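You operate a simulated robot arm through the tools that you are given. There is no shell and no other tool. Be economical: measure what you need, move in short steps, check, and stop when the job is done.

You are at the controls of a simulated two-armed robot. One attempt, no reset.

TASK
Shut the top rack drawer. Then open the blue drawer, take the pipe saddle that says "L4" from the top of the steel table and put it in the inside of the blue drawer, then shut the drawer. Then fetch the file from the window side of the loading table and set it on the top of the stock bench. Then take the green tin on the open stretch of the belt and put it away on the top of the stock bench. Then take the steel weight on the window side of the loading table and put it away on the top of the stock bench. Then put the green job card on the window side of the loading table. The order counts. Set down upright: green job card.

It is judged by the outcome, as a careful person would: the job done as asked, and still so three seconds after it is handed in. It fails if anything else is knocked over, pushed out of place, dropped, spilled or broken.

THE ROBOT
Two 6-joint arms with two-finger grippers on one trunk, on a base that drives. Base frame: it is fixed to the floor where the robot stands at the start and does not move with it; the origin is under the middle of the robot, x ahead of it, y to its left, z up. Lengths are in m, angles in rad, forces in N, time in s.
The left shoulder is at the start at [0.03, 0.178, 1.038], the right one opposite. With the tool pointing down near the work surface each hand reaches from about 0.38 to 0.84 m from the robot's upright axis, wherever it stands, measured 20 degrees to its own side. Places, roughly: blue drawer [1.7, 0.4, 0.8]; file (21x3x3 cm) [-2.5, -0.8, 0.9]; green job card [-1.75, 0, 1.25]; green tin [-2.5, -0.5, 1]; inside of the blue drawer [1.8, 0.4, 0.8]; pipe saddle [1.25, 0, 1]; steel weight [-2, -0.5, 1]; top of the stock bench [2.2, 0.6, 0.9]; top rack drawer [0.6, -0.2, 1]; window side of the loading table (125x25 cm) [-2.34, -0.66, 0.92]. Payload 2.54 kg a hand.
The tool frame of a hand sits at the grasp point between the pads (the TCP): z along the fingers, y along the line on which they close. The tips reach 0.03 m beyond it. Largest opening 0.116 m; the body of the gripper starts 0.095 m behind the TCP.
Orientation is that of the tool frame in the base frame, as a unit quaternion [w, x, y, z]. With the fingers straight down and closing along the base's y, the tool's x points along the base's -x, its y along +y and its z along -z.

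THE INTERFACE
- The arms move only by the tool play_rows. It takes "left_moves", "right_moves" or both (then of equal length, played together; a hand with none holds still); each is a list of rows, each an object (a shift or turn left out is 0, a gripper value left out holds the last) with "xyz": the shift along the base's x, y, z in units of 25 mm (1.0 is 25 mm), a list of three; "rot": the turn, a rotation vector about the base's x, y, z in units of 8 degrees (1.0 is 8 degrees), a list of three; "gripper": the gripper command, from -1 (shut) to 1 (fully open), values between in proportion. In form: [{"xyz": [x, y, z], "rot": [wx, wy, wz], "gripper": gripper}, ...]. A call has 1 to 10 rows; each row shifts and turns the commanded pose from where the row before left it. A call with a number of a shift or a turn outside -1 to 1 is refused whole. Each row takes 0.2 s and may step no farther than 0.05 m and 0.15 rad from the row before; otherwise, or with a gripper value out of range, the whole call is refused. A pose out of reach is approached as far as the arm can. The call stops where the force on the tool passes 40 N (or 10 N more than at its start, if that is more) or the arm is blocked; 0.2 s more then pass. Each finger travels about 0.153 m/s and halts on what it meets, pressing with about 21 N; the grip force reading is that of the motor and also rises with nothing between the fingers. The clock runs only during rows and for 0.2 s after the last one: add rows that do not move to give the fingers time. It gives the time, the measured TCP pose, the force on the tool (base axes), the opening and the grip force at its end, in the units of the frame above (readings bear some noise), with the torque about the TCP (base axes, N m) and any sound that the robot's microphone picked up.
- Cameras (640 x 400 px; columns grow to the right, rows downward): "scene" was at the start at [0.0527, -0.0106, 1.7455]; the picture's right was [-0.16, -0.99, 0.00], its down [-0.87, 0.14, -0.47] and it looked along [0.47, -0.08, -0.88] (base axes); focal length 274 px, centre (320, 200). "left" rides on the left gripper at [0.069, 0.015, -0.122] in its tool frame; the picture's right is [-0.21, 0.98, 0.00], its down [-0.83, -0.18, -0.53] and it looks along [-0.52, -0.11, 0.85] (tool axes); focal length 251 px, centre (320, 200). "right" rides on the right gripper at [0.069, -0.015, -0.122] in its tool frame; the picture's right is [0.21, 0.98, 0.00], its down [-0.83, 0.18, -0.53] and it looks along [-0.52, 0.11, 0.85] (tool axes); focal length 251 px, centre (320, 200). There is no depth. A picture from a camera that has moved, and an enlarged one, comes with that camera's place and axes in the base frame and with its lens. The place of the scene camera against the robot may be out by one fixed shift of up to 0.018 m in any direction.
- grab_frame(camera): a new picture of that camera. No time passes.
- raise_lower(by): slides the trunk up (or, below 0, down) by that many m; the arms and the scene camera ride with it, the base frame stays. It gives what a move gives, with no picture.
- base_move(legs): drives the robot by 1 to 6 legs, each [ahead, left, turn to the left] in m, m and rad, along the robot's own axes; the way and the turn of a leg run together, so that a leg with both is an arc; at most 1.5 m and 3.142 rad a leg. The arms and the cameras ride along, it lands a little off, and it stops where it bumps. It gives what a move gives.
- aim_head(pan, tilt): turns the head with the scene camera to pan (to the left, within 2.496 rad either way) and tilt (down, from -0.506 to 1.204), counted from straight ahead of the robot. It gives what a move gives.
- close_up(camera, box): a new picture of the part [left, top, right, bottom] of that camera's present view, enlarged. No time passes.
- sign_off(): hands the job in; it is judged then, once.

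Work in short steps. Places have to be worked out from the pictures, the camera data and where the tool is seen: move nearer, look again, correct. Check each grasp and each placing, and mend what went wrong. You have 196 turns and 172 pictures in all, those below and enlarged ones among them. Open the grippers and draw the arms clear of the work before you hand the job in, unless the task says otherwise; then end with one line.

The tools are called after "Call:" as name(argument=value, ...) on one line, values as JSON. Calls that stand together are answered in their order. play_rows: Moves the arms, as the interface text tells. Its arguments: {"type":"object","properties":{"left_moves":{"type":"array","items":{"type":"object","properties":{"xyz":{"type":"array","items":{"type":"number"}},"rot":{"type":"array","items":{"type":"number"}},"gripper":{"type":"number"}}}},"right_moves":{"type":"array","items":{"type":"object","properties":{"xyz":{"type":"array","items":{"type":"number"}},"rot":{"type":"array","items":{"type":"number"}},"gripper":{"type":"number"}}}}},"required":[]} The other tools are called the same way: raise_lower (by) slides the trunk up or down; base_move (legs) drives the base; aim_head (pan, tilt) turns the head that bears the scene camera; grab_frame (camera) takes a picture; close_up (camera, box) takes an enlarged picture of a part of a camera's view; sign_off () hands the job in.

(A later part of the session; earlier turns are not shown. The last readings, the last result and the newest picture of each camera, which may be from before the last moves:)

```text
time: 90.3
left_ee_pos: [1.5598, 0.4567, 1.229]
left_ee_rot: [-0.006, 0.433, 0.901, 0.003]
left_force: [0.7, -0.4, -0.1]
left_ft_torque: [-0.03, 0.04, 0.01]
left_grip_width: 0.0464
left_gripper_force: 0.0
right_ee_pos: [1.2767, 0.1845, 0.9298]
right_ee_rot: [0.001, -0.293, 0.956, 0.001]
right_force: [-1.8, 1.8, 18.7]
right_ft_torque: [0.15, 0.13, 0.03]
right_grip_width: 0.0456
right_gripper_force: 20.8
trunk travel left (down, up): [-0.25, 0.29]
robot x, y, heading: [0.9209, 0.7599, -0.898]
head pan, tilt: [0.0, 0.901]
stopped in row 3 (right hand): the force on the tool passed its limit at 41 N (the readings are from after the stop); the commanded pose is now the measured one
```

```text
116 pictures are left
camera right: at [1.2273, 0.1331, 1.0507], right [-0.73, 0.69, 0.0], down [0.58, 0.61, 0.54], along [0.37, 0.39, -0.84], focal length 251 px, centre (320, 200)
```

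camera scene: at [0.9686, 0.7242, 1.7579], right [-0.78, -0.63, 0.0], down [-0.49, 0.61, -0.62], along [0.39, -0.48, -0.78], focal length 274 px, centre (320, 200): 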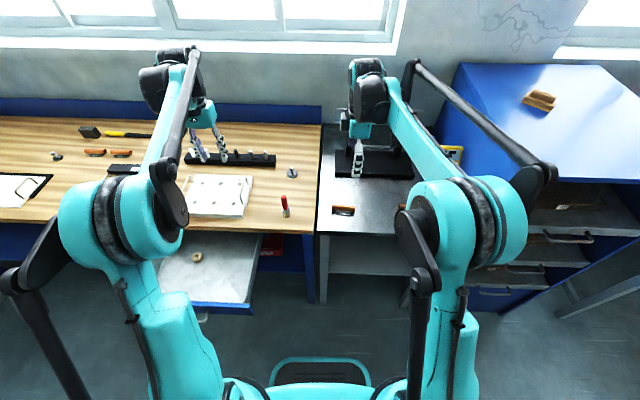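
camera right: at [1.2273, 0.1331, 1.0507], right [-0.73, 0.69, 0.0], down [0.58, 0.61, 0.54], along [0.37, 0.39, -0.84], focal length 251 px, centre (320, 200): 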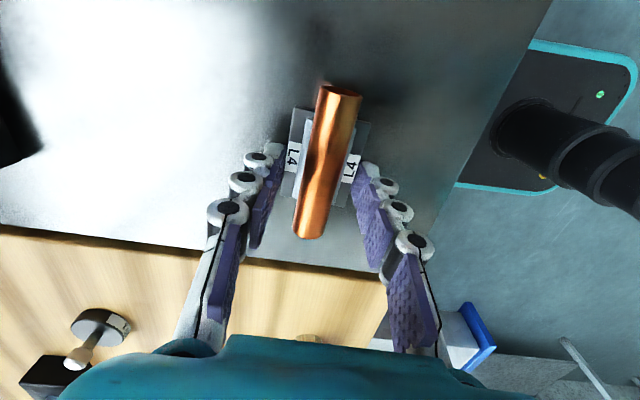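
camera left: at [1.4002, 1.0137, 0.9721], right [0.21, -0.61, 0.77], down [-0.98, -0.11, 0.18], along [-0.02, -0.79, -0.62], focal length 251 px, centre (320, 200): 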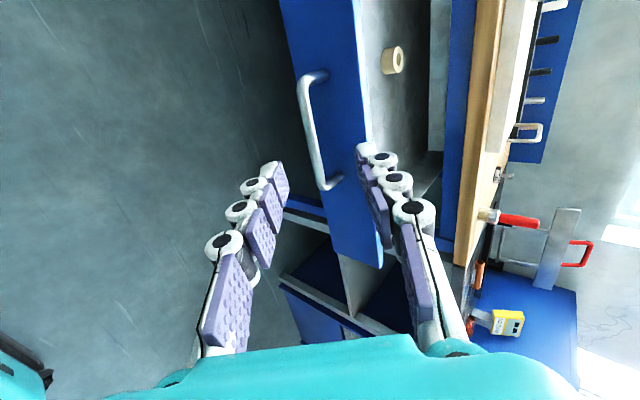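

I raise 4 mm and complete the close.

Call:
play_rows(right_moves=[{"xyz": [0, 0, 0.2], "gripper": -0.2}, {"gripper": -1}, {"gripper": -1}, {"gripper": -1}, {"gripper": -1}])

Call:
grab_frame(camera="right")

```text
time: 91.5
left_ee_pos: [1.5607, 0.4563, 1.2277]
left_ee_rot: [-0.007, 0.433, 0.902, 0.004]
left_force: [-0.9, 0.4, -0.4]
left_ft_torque: [0.01, 0.02, 0.02]
left_grip_width: 0.0465
left_gripper_force: 0.0
right_ee_pos: [1.2768, 0.1837, 0.9326]
right_ee_rot: [0.001, -0.294, 0.956, 0.002]
right_force: [-0.1, -0.2, -0.1]
right_ft_torque: [-0.02, -0.01, -0.02]
right_grip_width: 0.0455
right_gripper_force: 21.5
trunk travel left (down, up): [-0.25, 0.29]
robot x, y, heading: [0.9234, 0.7538, -0.893]
head pan, tilt: [0.0, 0.901]
```

```text
115 pictures are left
camera right: at [1.2278, 0.1313, 1.0538], right [-0.73, 0.69, 0.0], down [0.58, 0.61, 0.54], along [0.37, 0.39, -0.84], focal length 251 px, centre (320, 200)
```

right: 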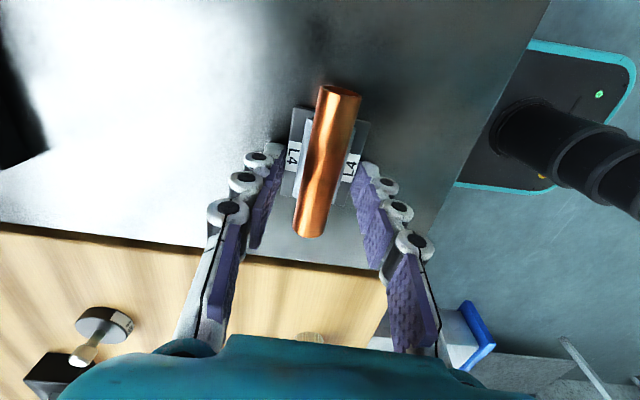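

Gripped the base at 45 mm. I lift and check.

Call:
play_rows(right_moves=[{"xyz": [0, 0, 0.5]}, {"xyz": [0, 0, 0.8]}, {"xyz": [0, 0, 1]}, {"xyz": [0, 0, 1]}, {"xyz": [0, 0, 1]}])

Call:
grab_frame(camera="right")

```text
time: 92.7
left_ee_pos: [1.5607, 0.4555, 1.2287]
left_ee_rot: [-0.007, 0.433, 0.902, 0.003]
left_force: [1.2, 0.0, -0.6]
left_ft_torque: [-0.02, 0.0, 0.0]
left_grip_width: 0.0462
left_gripper_force: 0.0
right_ee_pos: [1.2758, 0.1843, 1.0402]
right_ee_rot: [0.002, -0.295, 0.956, 0.001]
right_force: [0.3, -0.7, -1.6]
right_ft_torque: [0.02, 0.0, 0.02]
right_grip_width: 0.0454
right_gripper_force: 21.6
trunk travel left (down, up): [-0.25, 0.29]
robot x, y, heading: [0.9198, 0.7615, -0.897]
head pan, tilt: [0.0, 0.901]
```

```text
114 pictures are left
camera right: at [1.227, 0.1319, 1.1608], right [-0.73, 0.69, 0.0], down [0.58, 0.61, 0.54], along [0.37, 0.39, -0.84], focal length 251 px, centre (320, 200)
```

right: 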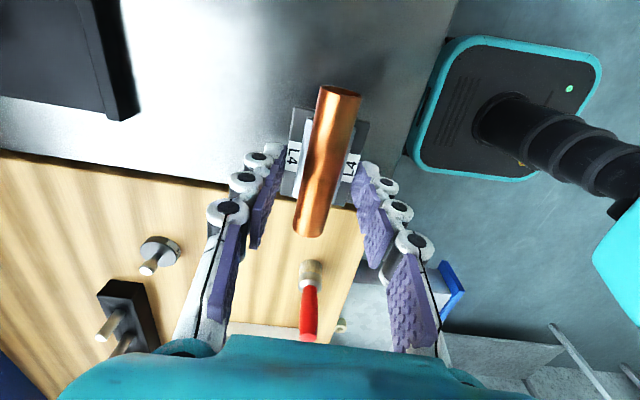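

Saddle and pipe are held. I raise it, draw it back toward me, and strafe left so that the right hand is over the open drawer.

Call:
play_rows(right_moves=[{"xyz": [-0.2, 0.25, 1]}, {"xyz": [-0.2, 0.25, 1]}, {"xyz": [-0.4, 0.5, 1]}, {"xyz": [-0.6, 0.75, 1]}, {"xyz": [-0.6, 0.75, 1]}, {"xyz": [-0.6, 0.75, 0]}, {"xyz": [-0.6, 0.75, 0]}, {"xyz": [-0.6, 0.75, 0]}, {"xyz": [-0.6, 0.75, 0]}])

Call:
base_move(legs=[[-0.06, 0.56, 0]])

Call:
grab_frame(camera="right")

Call:
grab_frame(camera="scene")

```text
time: 94.7
left_ee_pos: [1.5601, 0.4558, 1.2296]
left_ee_rot: [-0.006, 0.432, 0.902, 0.003]
left_force: [-0.6, 0.0, 0.3]
left_ft_torque: [0.0, -0.01, 0.02]
left_grip_width: 0.0466
left_gripper_force: 0.2
right_ee_pos: [1.1656, 0.3223, 1.1646]
right_ee_rot: [0.002, -0.294, 0.956, 0.0]
right_force: [-0.6, -0.3, -1.6]
right_ft_torque: [-0.02, -0.04, -0.01]
right_grip_width: 0.0455
right_gripper_force: 21.5
trunk travel left (down, up): [-0.25, 0.29]
robot x, y, heading: [0.9219, 0.7611, -0.889]
head pan, tilt: [0.0, 0.901]
```

```text
time: 97.9
left_ee_pos: [1.9543, 0.854, 1.2277]
left_ee_rot: [-0.007, 0.43, 0.903, 0.004]
left_force: [0.2, 0.3, -0.1]
left_ft_torque: [-0.04, 0.0, -0.02]
left_grip_width: 0.046
left_gripper_force: 0.1
right_ee_pos: [1.5601, 0.7159, 1.1644]
right_ee_rot: [0.002, -0.298, 0.955, 0.001]
right_force: [-0.3, -0.7, -3.0]
right_ft_torque: [-0.03, -0.03, -0.01]
right_grip_width: 0.0455
right_gripper_force: 21.3
trunk travel left (down, up): [-0.25, 0.29]
robot x, y, heading: [1.309, 1.1529, -0.89]
head pan, tilt: [0.0, 0.901]
```

```text
113 pictures are left
camera right: at [1.5128, 0.6643, 1.2853], right [-0.73, 0.68, 0.0], down [0.58, 0.62, 0.54], along [0.37, 0.39, -0.84], focal length 251 px, centre (320, 200)
```

right: 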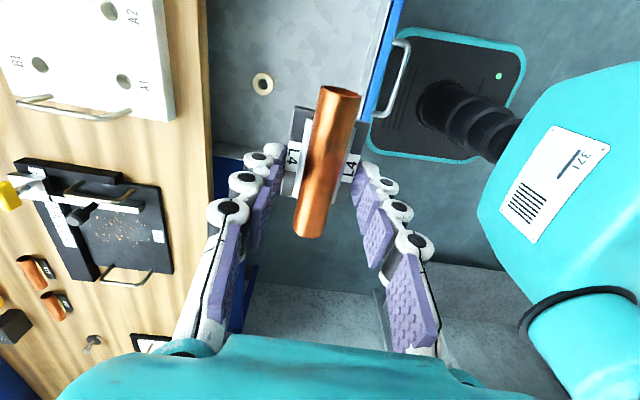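

```text
112 pictures are left
camera scene: at [1.3608, 1.1178, 1.7579], right [-0.77, -0.63, 0.0], down [-0.5, 0.61, -0.62], along [0.39, -0.48, -0.78], focal length 274 px, centre (320, 200)
```

scene: 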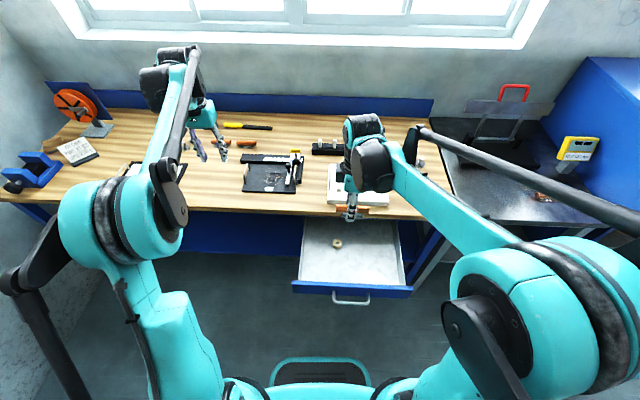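

Over the drawer. Free area is at e≈1.56, f≈0.44 (right of the small ring). I shift there and lower to TCP z≈0.95.

Call:
play_rows(right_moves=[{"xyz": [-0.67, -0.86, 0]}, {"xyz": [-0.67, -0.86, 0]}, {"xyz": [-0.67, -0.86, 0]}, {"xyz": [-0.67, -0.86, 0]}, {"xyz": [0, 0, -1]}, {"xyz": [0, 0, -1]}, {"xyz": [0, 0, -1]}, {"xyz": [0, 0, -1]}, {"xyz": [0, 0, -1]}, {"xyz": [0, 0, -1]}])

Call:
play_rows(right_moves=[{"xyz": [0, 0, -1]}, {"xyz": [0, 0, -1]}])

Call:
grab_frame(camera="right")

Call:
close_up(camera="scene", box=[280, 180, 440, 310])

```text
time: 100.1
left_ee_pos: [1.9551, 0.8524, 1.2289]
left_ee_rot: [-0.007, 0.429, 0.903, 0.003]
left_force: [0.1, -0.4, 0.1]
left_ft_torque: [0.01, 0.04, 0.01]
left_grip_width: 0.0465
left_gripper_force: 0.1
right_ee_pos: [1.4963, 0.6308, 1.0125]
right_ee_rot: [0.002, -0.297, 0.955, 0.001]
right_force: [0.7, 0.5, -1.8]
right_ft_torque: [0.05, -0.03, -0.02]
right_grip_width: 0.0454
right_gripper_force: 21.0
trunk travel left (down, up): [-0.25, 0.29]
robot x, y, heading: [1.3157, 1.1526, -0.884]
head pan, tilt: [0.0, 0.901]
```

```text
time: 100.7
left_ee_pos: [1.954, 0.8542, 1.2286]
left_ee_rot: [-0.008, 0.43, 0.903, 0.003]
left_force: [0.2, -0.5, -0.2]
left_ft_torque: [0.01, -0.02, 0.02]
left_grip_width: 0.0465
left_gripper_force: 0.0
right_ee_pos: [1.4947, 0.6309, 0.9626]
right_ee_rot: [0.0, -0.298, 0.955, 0.001]
right_force: [0.2, 0.1, -1.3]
right_ft_torque: [0.0, -0.03, 0.01]
right_grip_width: 0.0455
right_gripper_force: 21.1
trunk travel left (down, up): [-0.25, 0.29]
robot x, y, heading: [1.3112, 1.1532, -0.885]
head pan, tilt: [0.0, 0.901]
```

```text
111 pictures are left
camera right: at [1.4468, 0.5779, 1.0843], right [-0.73, 0.68, 0.0], down [0.58, 0.62, 0.54], along [0.37, 0.39, -0.84], focal length 251 px, centre (320, 200)
```

right: 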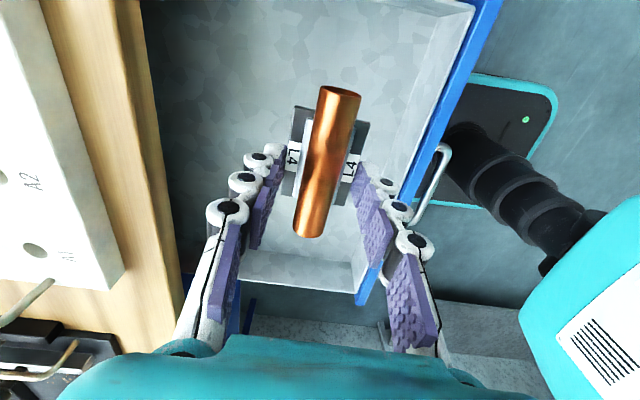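

```text
3.08 times, centred on (360, 245) of scene
camera zoom: at [1.3604, 1.1169, 1.7579], right [-0.77, -0.63, 0.0], down [-0.5, 0.61, -0.62], along [0.39, -0.48, -0.78], focal length 842 px, centre (197, 62)
```

zoom: 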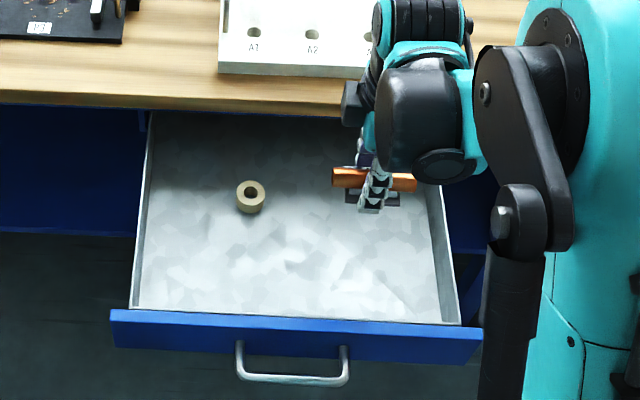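

Inside the drawer outline with margins. I shift 1.5 cm away from the near side wall and lower more.

Call:
play_rows(right_moves=[{"xyz": [0.47, 0.37, -0.6]}, {"xyz": [0, 0, -0.8]}, {"xyz": [0, 0, -0.8]}, {"xyz": [0, 0, -0.8]}, {"xyz": [0, 0, -0.6]}])

Call:
grab_frame(camera="right")

Call:
close_up(camera="scene", box=[280, 180, 440, 310])

```text
time: 101.9
left_ee_pos: [1.9545, 0.8536, 1.2274]
left_ee_rot: [-0.007, 0.43, 0.903, 0.003]
left_force: [0.3, 0.6, -0.1]
left_ft_torque: [-0.02, 0.03, 0.0]
left_grip_width: 0.0464
left_gripper_force: 0.1
right_ee_pos: [1.5052, 0.6392, 0.8746]
right_ee_rot: [0.001, -0.297, 0.955, 0.001]
right_force: [0.0, -0.5, -1.2]
right_ft_torque: [0.04, -0.02, 0.02]
right_grip_width: 0.0457
right_gripper_force: 20.7
trunk travel left (down, up): [-0.25, 0.29]
robot x, y, heading: [1.3162, 1.1546, -0.883]
head pan, tilt: [0.0, 0.901]
```

```text
109 pictures are left
camera right: at [1.4561, 0.5874, 0.9946], right [-0.73, 0.68, 0.0], down [0.58, 0.62, 0.54], along [0.37, 0.39, -0.84], focal length 251 px, centre (320, 200)
```

right: 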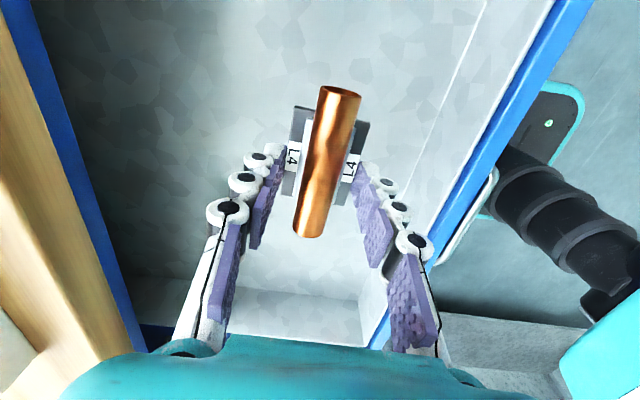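

```text
3.08 times, centred on (360, 245) of scene
camera zoom: at [1.3605, 1.1169, 1.7579], right [-0.77, -0.63, 0.0], down [-0.5, 0.61, -0.62], along [0.39, -0.48, -0.78], focal length 842 px, centre (197, 62)
```

zoom: 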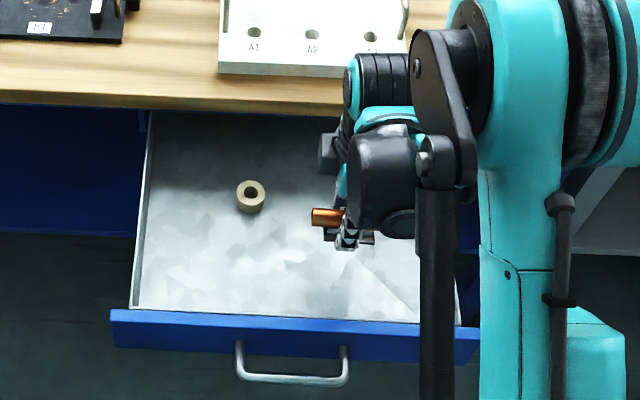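

Clear of ring and walls. I lower in guarded 6 mm steps until contact.

Call:
play_rows(right_moves=[{"xyz": [0, 0, -0.3]}, {"xyz": [0, 0, -0.3]}, {"xyz": [0, 0, -0.3]}, {"xyz": [0, 0, -0.3]}, {"xyz": [0, 0, -0.2]}, {"xyz": [0, 0, -0.2]}, {"xyz": [0, 0, -0.2]}, {"xyz": [0, 0, -0.2]}])

Call:
grab_frame(camera="right")

```text
time: 103.7
left_ee_pos: [1.9544, 0.8538, 1.2279]
left_ee_rot: [-0.007, 0.43, 0.903, 0.003]
left_force: [0.6, 0.1, 0.2]
left_ft_torque: [0.01, 0.01, 0.01]
left_grip_width: 0.0466
left_gripper_force: 0.1
right_ee_pos: [1.5062, 0.6403, 0.8236]
right_ee_rot: [0.002, -0.297, 0.955, 0.001]
right_force: [0.2, -0.1, -1.6]
right_ft_torque: [0.02, 0.01, 0.02]
right_grip_width: 0.0454
right_gripper_force: 21.0
trunk travel left (down, up): [-0.25, 0.29]
robot x, y, heading: [1.3119, 1.1512, -0.884]
head pan, tilt: [0.0, 0.901]
```

```text
107 pictures are left
camera right: at [1.4575, 0.587, 0.9447], right [-0.73, 0.68, 0.0], down [0.58, 0.62, 0.54], along [0.37, 0.39, -0.84], focal length 251 px, centre (320, 200)
```

right: 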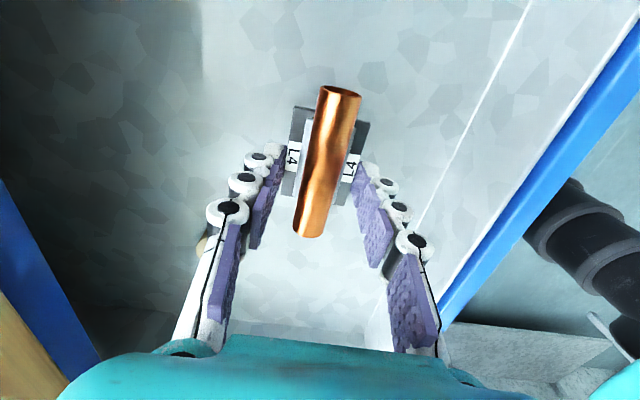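

Still no contact; I continue lowering.

Call:
play_rows(right_moves=[{"xyz": [0, 0, -0.2]}, {"xyz": [0, 0, -0.2]}, {"xyz": [0, 0, -0.2]}, {"xyz": [0, 0, -0.2]}, {"xyz": [0, 0, -0.2]}, {"xyz": [0, 0, -0.2]}, {"xyz": [0, 0, -0.2]}, {"xyz": [0, 0, -0.2]}])

Call:
grab_frame(camera="right")

```text
time: 105.5
left_ee_pos: [1.9531, 0.8542, 1.2294]
left_ee_rot: [-0.006, 0.429, 0.903, 0.003]
left_force: [0.5, 0.6, -0.7]
left_ft_torque: [0.0, -0.01, -0.01]
left_grip_width: 0.0464
left_gripper_force: 0.0
right_ee_pos: [1.5101, 0.6353, 0.7867]
right_ee_rot: [0.001, -0.297, 0.955, 0.001]
right_force: [-1.2, -0.8, 11.8]
right_ft_torque: [-0.01, -0.03, -0.02]
right_grip_width: 0.0452
right_gripper_force: 20.9
right hand out of reach, approached as far as the arm can: row 7
trunk travel left (down, up): [-0.25, 0.29]
robot x, y, heading: [1.311, 1.1539, -0.888]
head pan, tilt: [0.0, 0.901]
```

```text
106 pictures are left
camera right: at [1.4609, 0.5833, 0.9087], right [-0.73, 0.68, 0.0], down [0.58, 0.62, 0.54], along [0.37, 0.39, -0.84], focal length 251 px, centre (320, 200)
```

right: 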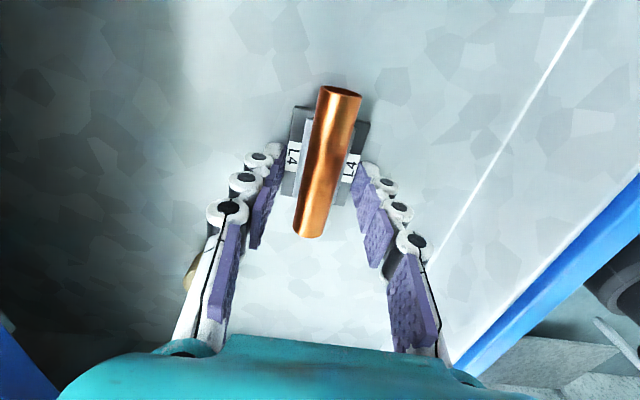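

Contact with the drawer floor (12 N up). I open the gripper moderately and rise.

Call:
play_rows(right_moves=[{"gripper": -0.05}, {"gripper": 0.2}, {"gripper": 0.2}, {"xyz": [0, 0, 0.4]}, {"xyz": [0, 0, 0.8]}, {"xyz": [0, 0, 1]}, {"xyz": [0, 0, 1]}, {"xyz": [0, 0, 1]}, {"xyz": [0, 0, 1]}, {"xyz": [0, 0, 1]}])

Call:
grab_frame(camera="right")

```text
time: 107.7
left_ee_pos: [1.9538, 0.8546, 1.2294]
left_ee_rot: [-0.006, 0.43, 0.903, 0.003]
left_force: [-0.4, -0.9, -0.8]
left_ft_torque: [0.01, -0.04, -0.01]
left_grip_width: 0.0466
left_gripper_force: 0.1
right_ee_pos: [1.5087, 0.6357, 0.9413]
right_ee_rot: [0.002, -0.298, 0.955, 0.0]
right_force: [-0.3, -0.7, -0.3]
right_ft_torque: [-0.04, 0.0, 0.01]
right_grip_width: 0.0696
right_gripper_force: 0.0
trunk travel left (down, up): [-0.25, 0.29]
robot x, y, heading: [1.3153, 1.1518, -0.884]
head pan, tilt: [0.0, 0.901]
```

```text
105 pictures are left
camera right: at [1.4601, 0.5841, 1.0623], right [-0.73, 0.68, 0.0], down [0.58, 0.62, 0.54], along [0.37, 0.39, -0.84], focal length 251 px, centre (320, 200)
```

right: 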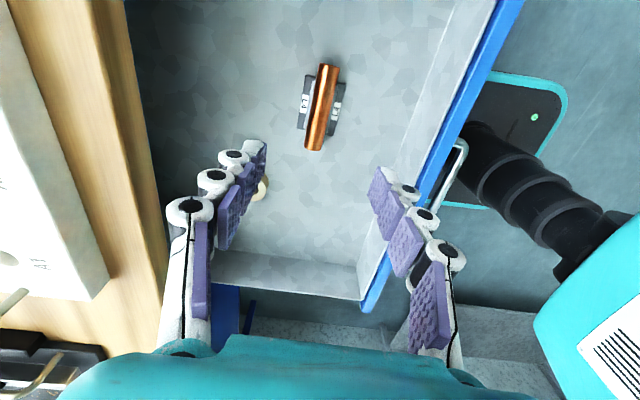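

L4 saddle sits upright in the drawer. I raise the right hand, shut the gripper, yaw it back parallel to the handle, then back off to push the drawer shut.

Call:
play_rows(right_moves=[{"xyz": [0, 0, 1]}, {"xyz": [0, 0, 1]}, {"xyz": [0, 0, 1]}, {"xyz": [0, 0, 1], "rot": [0, 0, -1], "gripper": -1}, {"xyz": [0, 0, 1], "rot": [0, 0, -1]}, {"xyz": [0, 0, 1], "rot": [0, 0, -1]}, {"rot": [0, 0, -1]}, {"rot": [0, 0, -1]}, {"rot": [0, 0, -1]}, {"rot": [0, 0, -1]}])

Call:
play_rows(right_moves=[{"rot": [0, 0, -1]}, {"rot": [0, 0, -1]}, {"rot": [0, 0, -1]}, {"rot": [0, 0, -0.7]}])

Call:
base_move(legs=[[-0.27, 0, 0]])

Call:
grab_frame(camera="scene")

Call:
grab_frame(camera="right")

```text
time: 109.9
left_ee_pos: [1.9546, 0.8536, 1.2286]
left_ee_rot: [-0.006, 0.43, 0.903, 0.004]
left_force: [-0.2, 0.1, -0.2]
left_ft_torque: [0.03, 0.0, -0.03]
left_grip_width: 0.0463
left_gripper_force: 0.1
right_ee_pos: [1.507, 0.6367, 1.089]
right_ee_rot: [0.002, 0.186, 0.983, 0.0]
right_force: [0.0, 0.3, -0.1]
right_ft_torque: [0.02, 0.0, -0.01]
right_grip_width: 0.0
right_gripper_force: 20.8
trunk travel left (down, up): [-0.25, 0.29]
robot x, y, heading: [1.3163, 1.1543, -0.891]
head pan, tilt: [0.0, 0.901]
```

```text
time: 110.9
left_ee_pos: [1.9537, 0.8537, 1.2281]
left_ee_rot: [-0.007, 0.43, 0.903, 0.004]
left_force: [-0.4, -0.1, 0.9]
left_ft_torque: [-0.02, 0.01, 0.0]
left_grip_width: 0.0465
left_gripper_force: 0.0
right_ee_pos: [1.5088, 0.6375, 1.0919]
right_ee_rot: [0.001, 0.431, 0.902, -0.001]
right_force: [0.0, 0.4, -0.3]
right_ft_torque: [0.02, 0.01, 0.0]
right_grip_width: 0.0001
right_gripper_force: 20.9
trunk travel left (down, up): [-0.25, 0.29]
robot x, y, heading: [1.3146, 1.153, -0.891]
head pan, tilt: [0.0, 0.901]
```

```text
time: 112.8
left_ee_pos: [1.7822, 1.0678, 1.229]
left_ee_rot: [-0.006, 0.429, 0.903, 0.003]
left_force: [0.1, -0.4, -0.1]
left_ft_torque: [-0.04, -0.03, 0.01]
left_grip_width: 0.0466
left_gripper_force: 0.0
right_ee_pos: [1.338, 0.8478, 1.0905]
right_ee_rot: [0.002, 0.429, 0.903, -0.001]
right_force: [0.1, 0.2, -0.6]
right_ft_torque: [-0.03, -0.01, -0.02]
right_grip_width: 0.0
right_gripper_force: 21.7
trunk travel left (down, up): [-0.25, 0.29]
robot x, y, heading: [1.1412, 1.3629, -0.884]
head pan, tilt: [0.0, 0.901]
```

```text
104 pictures are left
camera scene: at [1.1876, 1.3285, 1.758], right [-0.77, -0.64, 0.0], down [-0.5, 0.6, -0.62], along [0.39, -0.48, -0.78], focal length 274 px, centre (320, 200)
```

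scene: 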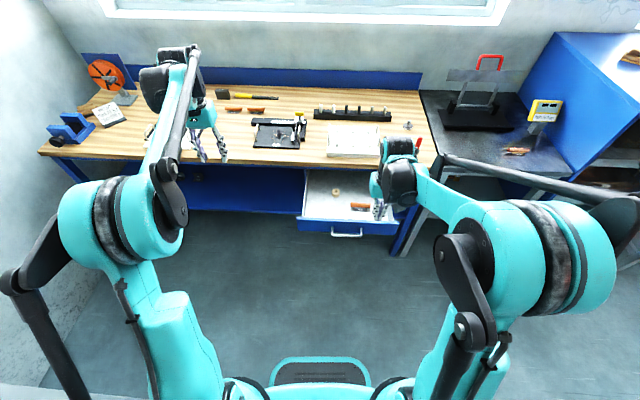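

```text
103 pictures are left
camera right: at [1.2817, 0.8922, 1.2126], right [0.62, 0.78, 0.0], down [0.66, -0.52, 0.54], along [0.42, -0.33, -0.84], focal length 251 px, centre (320, 200)
```

right: 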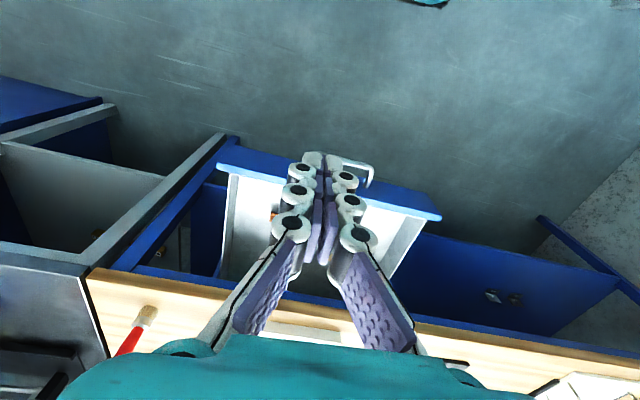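

I align the right hand with the handle centre (e≈1.645), in front of it, and lower to handle height.

Call:
play_rows(right_moves=[{"xyz": [0.68, 0.55, -1]}, {"xyz": [0.68, 0.55, -1]}, {"xyz": [0.68, 0.55, -1]}, {"xyz": [0, 0, -1]}, {"xyz": [0, 0, -1]}, {"xyz": [0, 0, -1]}, {"xyz": [0, 0, -1]}, {"xyz": [0, 0, -1]}, {"xyz": [0, 0, -1]}, {"xyz": [0, 0, -1]}])

Call:
grab_frame(camera="right")

Call:
close_up(camera="scene", box=[280, 150, 440, 275])

```text
time: 115.0
left_ee_pos: [1.7834, 1.0659, 1.2279]
left_ee_rot: [-0.007, 0.429, 0.903, 0.004]
left_force: [-0.2, -1.0, -0.6]
left_ft_torque: [0.02, 0.02, 0.04]
left_grip_width: 0.0465
left_gripper_force: 0.0
right_ee_pos: [1.39, 0.8876, 0.8399]
right_ee_rot: [0.002, 0.43, 0.903, -0.001]
right_force: [0.9, -0.2, -0.3]
right_ft_torque: [0.0, 0.02, -0.01]
right_grip_width: 0.0
right_gripper_force: 20.9
trunk travel left (down, up): [-0.25, 0.29]
robot x, y, heading: [1.1417, 1.3631, -0.886]
head pan, tilt: [0.0, 0.901]
```

```text
102 pictures are left
camera right: at [1.3343, 0.9322, 0.9623], right [0.62, 0.78, 0.0], down [0.66, -0.52, 0.54], along [0.42, -0.33, -0.84], focal length 251 px, centre (320, 200)
```

right: 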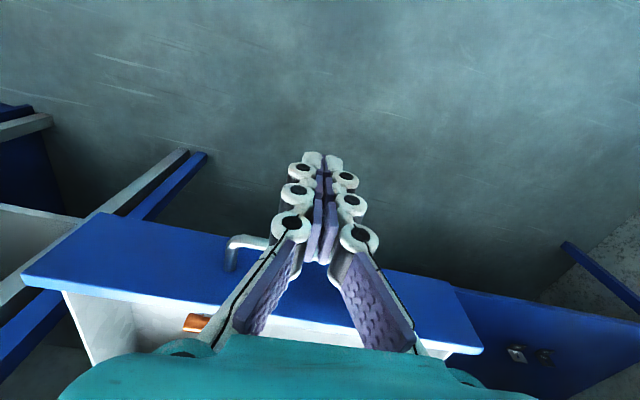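

```text
3.20 times, centred on (360, 212) of scene
camera zoom: at [1.1889, 1.3269, 1.7579], right [-0.77, -0.64, 0.0], down [-0.5, 0.61, -0.62], along [0.39, -0.48, -0.78], focal length 876 px, centre (192, 160)
```

zoom: 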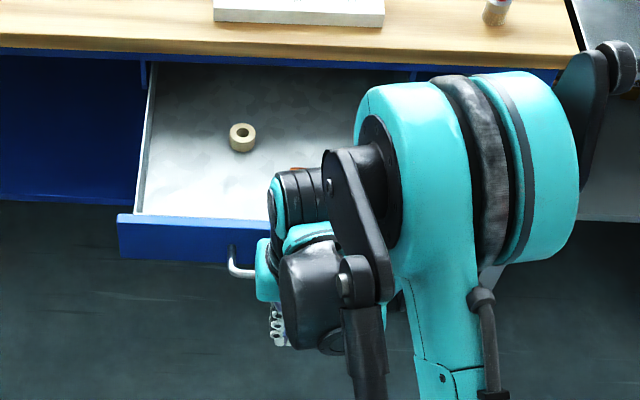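

The closed fingers stand in front of the handle centre. I push by driving forward 0.28 m, then finish with the arm.

Call:
base_move(legs=[[0.28, 0, 0]])

Call:
grab_frame(camera="right")

```text
time: 117.0
left_ee_pos: [1.9619, 0.851, 1.2271]
left_ee_rot: [-0.008, 0.428, 0.904, 0.004]
left_force: [0.5, -0.8, -0.7]
left_ft_torque: [0.01, -0.02, -0.02]
left_grip_width: 0.0463
left_gripper_force: 0.1
right_ee_pos: [1.5686, 0.6721, 0.841]
right_ee_rot: [0.001, 0.428, 0.904, 0.0]
right_force: [0.2, -0.2, -0.3]
right_ft_torque: [-0.01, 0.01, -0.01]
right_grip_width: 0.0001
right_gripper_force: 20.3
trunk travel left (down, up): [-0.25, 0.29]
robot x, y, heading: [1.3148, 1.1474, -0.882]
head pan, tilt: [0.0, 0.901]
```

```text
100 pictures are left
camera right: at [1.5123, 0.7169, 0.9625], right [0.62, 0.78, 0.0], down [0.66, -0.52, 0.54], along [0.42, -0.33, -0.84], focal length 251 px, centre (320, 200)
```

right: 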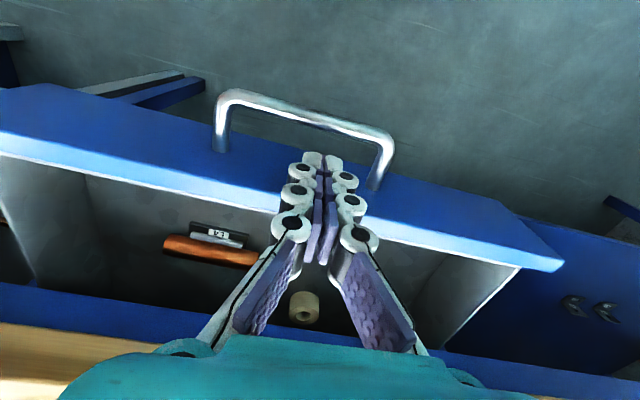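

The fingers slid over the bar and press on the front panel itself; the drawer has moved in about 0.16 m. I push the remaining ~0.1 m with the arm.

Call:
play_rows(right_moves=[{"xyz": [0.5, -0.62, 0]}, {"xyz": [0.5, -0.62, 0]}, {"xyz": [0.5, -0.62, 0]}, {"xyz": [0.5, -0.62, 0]}, {"xyz": [0.25, -0.31, 0]}, {"xyz": [0.25, -0.31, 0]}])

Call:
grab_frame(camera="right")

```text
time: 118.4
left_ee_pos: [1.9609, 0.8515, 1.2283]
left_ee_rot: [-0.007, 0.427, 0.904, 0.004]
left_force: [-0.6, -0.1, -0.4]
left_ft_torque: [-0.02, 0.05, 0.0]
left_grip_width: 0.0464
left_gripper_force: 0.0
right_ee_pos: [1.6306, 0.5957, 0.8429]
right_ee_rot: [0.002, 0.428, 0.904, 0.0]
right_force: [0.2, 0.0, 0.2]
right_ft_torque: [-0.01, 0.01, 0.01]
right_grip_width: 0.0
right_gripper_force: 21.0
trunk travel left (down, up): [-0.25, 0.29]
robot x, y, heading: [1.3196, 1.1453, -0.883]
head pan, tilt: [0.0, 0.901]
```

```text
99 pictures are left
camera right: at [1.5754, 0.6395, 0.9634], right [0.62, 0.79, 0.0], down [0.66, -0.52, 0.54], along [0.42, -0.33, -0.84], focal length 251 px, centre (320, 200)
```

right: 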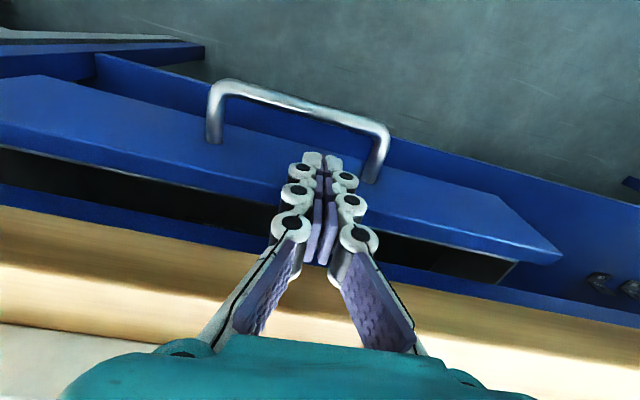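

Almost shut. I push on in small guarded steps.

Call:
play_rows(right_moves=[{"xyz": [0.2, -0.25, 0]}, {"xyz": [0.2, -0.25, 0]}, {"xyz": [0.2, -0.25, 0]}])

Call:
grab_frame(camera="right")

```text
time: 119.2
left_ee_pos: [1.9611, 0.8531, 1.2296]
left_ee_rot: [-0.006, 0.427, 0.904, 0.002]
left_force: [0.1, -0.7, 0.5]
left_ft_torque: [0.02, 0.04, 0.0]
left_grip_width: 0.0463
left_gripper_force: 0.1
right_ee_pos: [1.6406, 0.584, 0.8401]
right_ee_rot: [-0.005, 0.428, 0.904, 0.002]
right_force: [-13.7, 12.8, 3.9]
right_ft_torque: [-0.77, -0.87, -0.33]
right_grip_width: 0.0
right_gripper_force: 20.6
trunk travel left (down, up): [-0.25, 0.29]
robot x, y, heading: [1.3192, 1.1489, -0.883]
head pan, tilt: [0.0, 0.901]
stopped in row 3 (right hand): the force on the tool passed its limit at 44 N (the readings are from after the stop); the commanded pose is now the measured one
```

```text
98 pictures are left
camera right: at [1.5863, 0.6266, 0.9631], right [0.62, 0.78, 0.0], down [0.67, -0.53, 0.53], along [0.41, -0.33, -0.85], focal length 251 px, centre (320, 200)
```

right: 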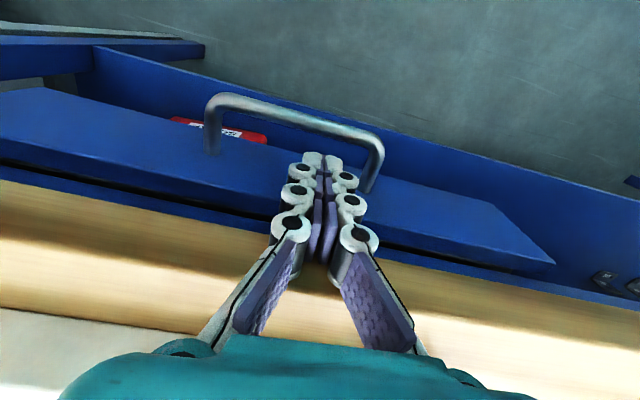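

Handle is back at its original closed position (f≈0.54). I back off, lift out, and verify visually.

Call:
play_rows(right_moves=[{"xyz": [-0.2, 0.25, 0]}, {"xyz": [-0.2, 0.25, 0.4]}, {"xyz": [0, 0, 1]}, {"xyz": [0, 0, 1]}, {"xyz": [-0.3, 0.4, 1]}, {"xyz": [-0.6, 0.75, 1]}, {"xyz": [-0.6, 0.75, 1]}, {"xyz": [-0.6, 0.75, 1]}, {"xyz": [-0.6, 0.75, 1]}])

Call:
grab_frame(camera="right")

```text
time: 121.2
left_ee_pos: [1.959, 0.853, 1.2298]
left_ee_rot: [-0.006, 0.427, 0.904, 0.003]
left_force: [1.6, 0.5, 0.6]
left_ft_torque: [-0.05, -0.02, 0.01]
left_grip_width: 0.0466
left_gripper_force: 0.0
right_ee_pos: [1.5628, 0.6801, 1.0256]
right_ee_rot: [-0.002, 0.428, 0.904, 0.001]
right_force: [-0.1, 0.1, 0.6]
right_ft_torque: [-0.07, -0.05, 0.04]
right_grip_width: 0.0
right_gripper_force: 20.9
trunk travel left (down, up): [-0.25, 0.29]
robot x, y, heading: [1.3204, 1.1482, -0.88]
head pan, tilt: [0.0, 0.901]
```

```text
97 pictures are left
camera right: at [1.5084, 0.7237, 1.147], right [0.62, 0.78, 0.0], down [0.66, -0.53, 0.53], along [0.42, -0.33, -0.85], focal length 251 px, centre (320, 200)
```

right: 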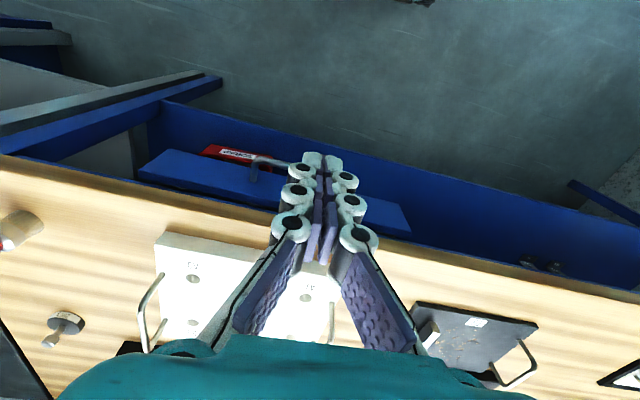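

I take a scene close-up of the drawer front to confirm it is flush.

Call:
play_rows(right_moves=[{"xyz": [-0.5, 0, 1]}, {"xyz": [-1, -0.5, 1]}, {"xyz": [-1, -0.5, 1]}, {"xyz": [-1, -0.5, 1]}, {"xyz": [-1, -0.5, 1]}, {"xyz": [-1, -0.5, 1]}, {"xyz": [-1, -0.5, 1]}, {"xyz": [-1, -0.5, 1]}])

Call:
base_move(legs=[[-0.35, -0.1, 0]])

Call:
close_up(camera="scene", box=[220, 100, 420, 225])

```text
time: 123.0
left_ee_pos: [1.9604, 0.8509, 1.2277]
left_ee_rot: [-0.006, 0.427, 0.904, 0.003]
left_force: [-0.5, -0.3, -0.1]
left_ft_torque: [-0.02, -0.01, 0.0]
left_grip_width: 0.0465
left_gripper_force: 0.0
right_ee_pos: [1.375, 0.5923, 1.2268]
right_ee_rot: [-0.002, 0.428, 0.904, 0.001]
right_force: [-0.6, 0.1, 0.9]
right_ft_torque: [0.01, -0.04, 0.01]
right_grip_width: 0.0
right_gripper_force: 20.9
trunk travel left (down, up): [-0.25, 0.29]
robot x, y, heading: [1.3178, 1.1469, -0.884]
head pan, tilt: [0.0, 0.901]
```

```text
time: 125.3
left_ee_pos: [1.657, 1.0531, 1.2293]
left_ee_rot: [-0.006, 0.431, 0.902, 0.003]
left_force: [-0.4, 0.7, 0.3]
left_ft_torque: [0.01, -0.04, 0.01]
left_grip_width: 0.0463
left_gripper_force: 0.1
right_ee_pos: [1.0693, 0.7977, 1.2262]
right_ee_rot: [-0.002, 0.432, 0.902, 0.001]
right_force: [-0.4, 0.2, 0.5]
right_ft_torque: [0.02, -0.03, -0.01]
right_grip_width: 0.0002
right_gripper_force: 21.0
trunk travel left (down, up): [-0.25, 0.29]
robot x, y, heading: [1.0163, 1.3539, -0.889]
head pan, tilt: [0.0, 0.901]
```

```text
3.20 times, centred on (320, 162) of scene
camera zoom: at [1.0638, 1.3188, 1.758], right [-0.78, -0.63, 0.0], down [-0.49, 0.61, -0.62], along [0.39, -0.48, -0.78], focal length 876 px, centre (320, 320)
```

zoom: 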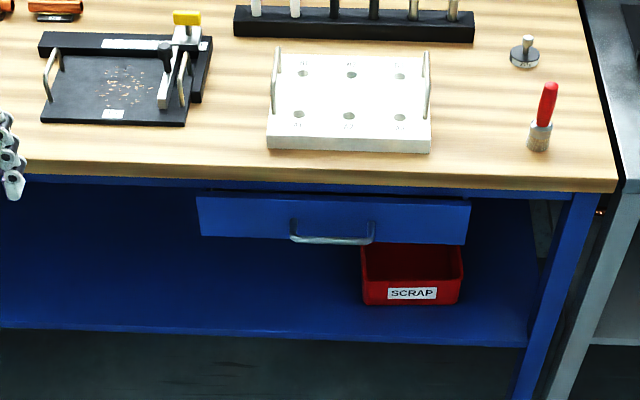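

The drawer is shut. Next the loading table, along the aisle in the −e direction. I raise the trunk a little for clearance and turn right 1.58 rad first.

Call:
raise_lower(by=0.12)

Call:
base_move(legs=[[0, 0, -1.58], [0.6, 0.37, 0]])

Call:
aim_head(pan=0.0, tilt=0.6)

Call:
grab_frame(camera="scene")

```text
time: 126.8
left_ee_pos: [1.658, 1.0527, 1.3483]
left_ee_rot: [-0.007, 0.432, 0.902, 0.004]
left_force: [0.3, -0.2, 0.5]
left_ft_torque: [-0.01, 0.03, 0.02]
left_grip_width: 0.0463
left_gripper_force: 0.1
right_ee_pos: [1.071, 0.7972, 1.3457]
right_ee_rot: [-0.002, 0.432, 0.902, 0.001]
right_force: [0.0, 0.0, -0.2]
right_ft_torque: [0.01, 0.02, -0.03]
right_grip_width: 0.0001
right_gripper_force: 21.4
trunk travel left (down, up): [-0.37, 0.17]
robot x, y, heading: [1.0193, 1.3541, -0.887]
head pan, tilt: [0.0, 0.901]
```

```text
time: 134.6
left_ee_pos: [0.4271, 0.0749, 1.3504]
left_ee_rot: [-0.003, 0.95, 0.312, 0.008]
left_force: [-0.5, -0.2, 0.8]
left_ft_torque: [0.01, 0.01, -0.01]
left_grip_width: 0.046
left_gripper_force: 0.2
right_ee_pos: [0.1975, 0.6715, 1.346]
right_ee_rot: [-0.001, 0.95, 0.311, 0.002]
right_force: [-0.2, 0.2, -1.1]
right_ft_torque: [-0.01, 0.01, -0.02]
right_grip_width: 0.0
right_gripper_force: 21.4
trunk travel left (down, up): [-0.37, 0.17]
robot x, y, heading: [0.7553, 0.702, -2.508]
head pan, tilt: [0.0, 0.901]
```

```text
time: 135.4
left_ee_pos: [0.4266, 0.0754, 1.3483]
left_ee_rot: [-0.003, 0.95, 0.312, 0.007]
left_force: [-0.9, -0.7, 0.2]
left_ft_torque: [-0.05, -0.03, -0.01]
left_grip_width: 0.0466
left_gripper_force: 0.1
right_ee_pos: [0.1978, 0.6734, 1.3464]
right_ee_rot: [0.0, 0.95, 0.311, 0.002]
right_force: [-0.9, -0.3, -0.1]
right_ft_torque: [-0.03, -0.04, -0.01]
right_grip_width: 0.0
right_gripper_force: 21.2
trunk travel left (down, up): [-0.37, 0.17]
robot x, y, heading: [0.7552, 0.7008, -2.506]
head pan, tilt: [0.0, 0.6]
```

```text
95 pictures are left
camera scene: at [0.7275, 0.6667, 1.9027], right [-0.59, 0.8, 0.0], down [0.45, 0.34, -0.82], along [-0.66, -0.49, -0.57], focal length 274 px, centre (320, 200)
```

scene: 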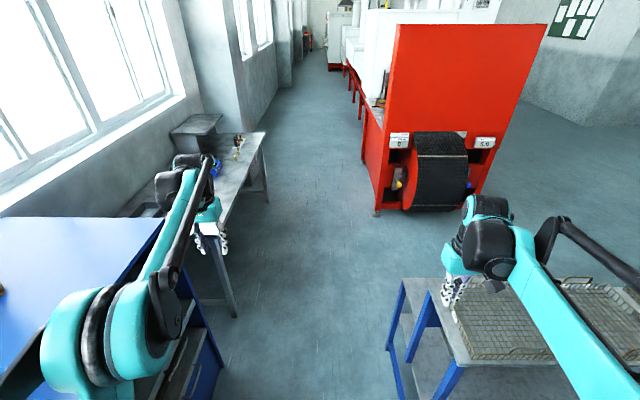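

The corridor runs f from −0.58 to +0.52 and I'm at f≈−0.08. I correct the heading by 0.04 rad and drive ahead.

Call:
base_move(legs=[[0, 0, 0.04], [1.5, 0.03, 0]])

Call:
grab_frame(camera="scene")

```text
refused: leg 2 is longer than a leg can be; nothing moved
```

```text
94 pictures are left
camera scene: at [0.7275, 0.6667, 1.9027], right [-0.59, 0.8, 0.0], down [0.45, 0.34, -0.82], along [-0.66, -0.49, -0.57], focal length 274 px, centre (320, 200)
```

scene: 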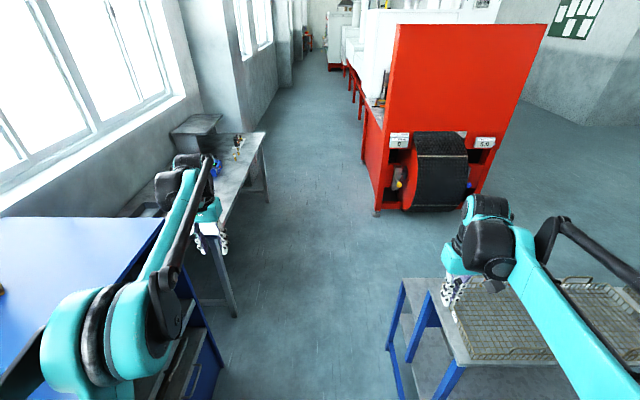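

The leg was slightly too long; I shorten it.

Call:
base_move(legs=[[0, 0.03, 0.04], [1.45, 0, 0], [0.6, 0, 0]])

Call:
grab_frame(camera="scene")

```text
time: 146.0
left_ee_pos: [-1.1042, -1.2517, 1.3488]
left_ee_rot: [-0.002, 0.942, 0.336, 0.008]
left_force: [-0.2, -0.1, 0.0]
left_ft_torque: [-0.01, -0.03, 0.0]
left_grip_width: 0.0464
left_gripper_force: 0.1
right_ee_pos: [-1.3622, -0.6669, 1.3469]
right_ee_rot: [-0.001, 0.942, 0.335, 0.003]
right_force: [-0.4, 0.5, 0.1]
right_ft_torque: [0.0, 0.0, 0.04]
right_grip_width: 0.0
right_gripper_force: 21.2
trunk travel left (down, up): [-0.37, 0.17]
robot x, y, heading: [-0.803, -0.6112, -2.455]
head pan, tilt: [0.0, 0.6]
```

```text
93 pictures are left
camera scene: at [-0.8318, -0.6481, 1.9027], right [-0.63, 0.77, 0.0], down [0.44, 0.36, -0.82], along [-0.64, -0.52, -0.57], focal length 274 px, centre (320, 200)
```

scene: 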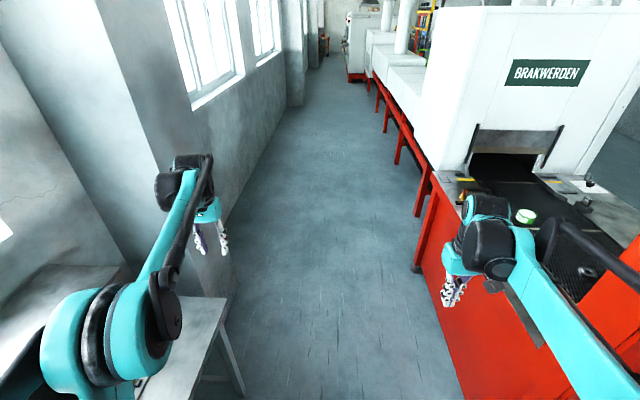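

At e≈−1.0. The belt table is on my right, with the green tin visible. I drive 1.05 m more and turn right to face the table.

Call:
base_move(legs=[[1.1, 0, 0], [0, 0, -1.578]])

Call:
aim_head(pan=0.0, tilt=0.75)

Call:
grab_frame(camera="scene")

```text
time: 155.5
left_ee_pos: [-2.3065, -1.0197, 1.3488]
left_ee_rot: [0.004, 0.904, -0.428, 0.007]
left_force: [-0.1, 0.2, 0.3]
left_ft_torque: [0.01, -0.01, 0.01]
left_grip_width: 0.0464
left_gripper_force: 0.0
right_ee_pos: [-1.7221, -0.7599, 1.3469]
right_ee_rot: [0.001, 0.904, -0.428, 0.003]
right_force: [0.2, 0.1, 0.1]
right_ft_torque: [0.01, -0.02, 0.02]
right_grip_width: 0.0
right_gripper_force: 21.3
trunk travel left (down, up): [-0.37, 0.17]
robot x, y, heading: [-1.6659, -1.3155, 2.261]
head pan, tilt: [0.0, 0.6]
```

```text
time: 156.2
left_ee_pos: [-2.3073, -1.0205, 1.349]
left_ee_rot: [0.003, 0.904, -0.428, 0.007]
left_force: [0.9, 0.2, -0.5]
left_ft_torque: [0.03, 0.03, 0.0]
left_grip_width: 0.0463
left_gripper_force: 0.0
right_ee_pos: [-1.7225, -0.7603, 1.3469]
right_ee_rot: [0.002, 0.903, -0.429, 0.003]
right_force: [-0.3, 0.2, 0.3]
right_ft_torque: [-0.02, 0.01, 0.02]
right_grip_width: 0.0
right_gripper_force: 20.6
trunk travel left (down, up): [-0.37, 0.17]
robot x, y, heading: [-1.6667, -1.315, 2.254]
head pan, tilt: [0.0, 0.75]
```

```text
92 pictures are left
camera scene: at [-1.6796, -1.2757, 1.8899], right [0.77, 0.63, 0.0], down [0.43, -0.53, -0.73], along [-0.46, 0.57, -0.68], focal length 274 px, centre (320, 200)
```

scene: 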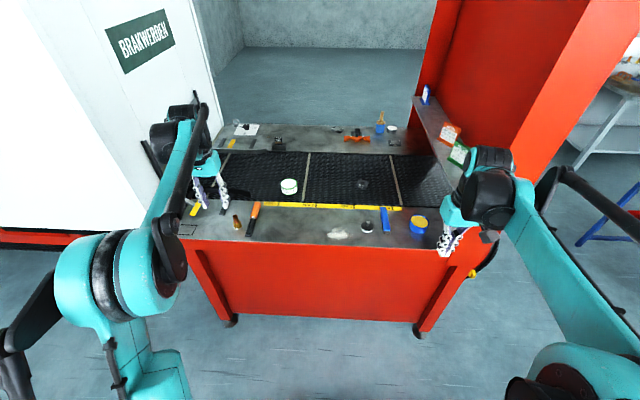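

Great view of the loading table. I zoom in.

Call:
close_up(camera="scene", box=[170, 110, 330, 250])

Call:
close_up(camera="scene", box=[320, 80, 480, 250])

```text
2.86 times, centred on (250, 180) of scene
camera zoom: at [-1.6796, -1.2757, 1.8899], right [0.77, 0.63, 0.0], down [0.43, -0.53, -0.73], along [-0.46, 0.57, -0.68], focal length 782 px, centre (520, 257)
```

zoom: 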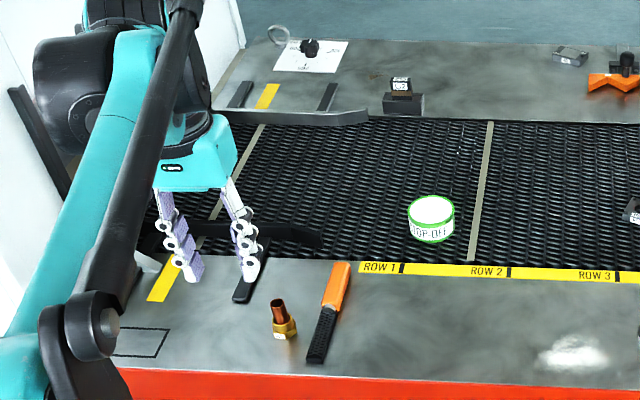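

```text
2.35 times, centred on (400, 165) of scene
camera zoom: at [-1.6796, -1.2757, 1.8899], right [0.77, 0.63, 0.0], down [0.43, -0.53, -0.73], along [-0.46, 0.57, -0.68], focal length 644 px, centre (132, 282)
```

zoom: 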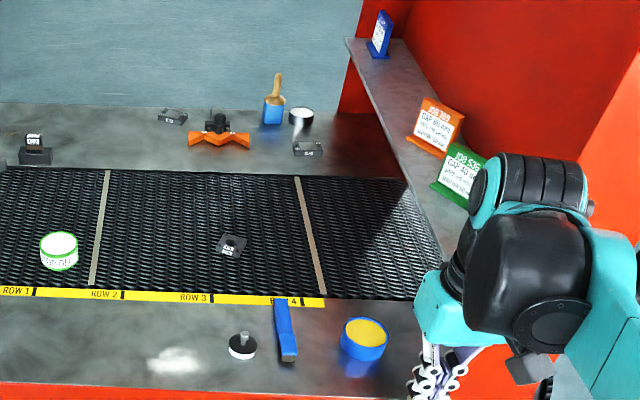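

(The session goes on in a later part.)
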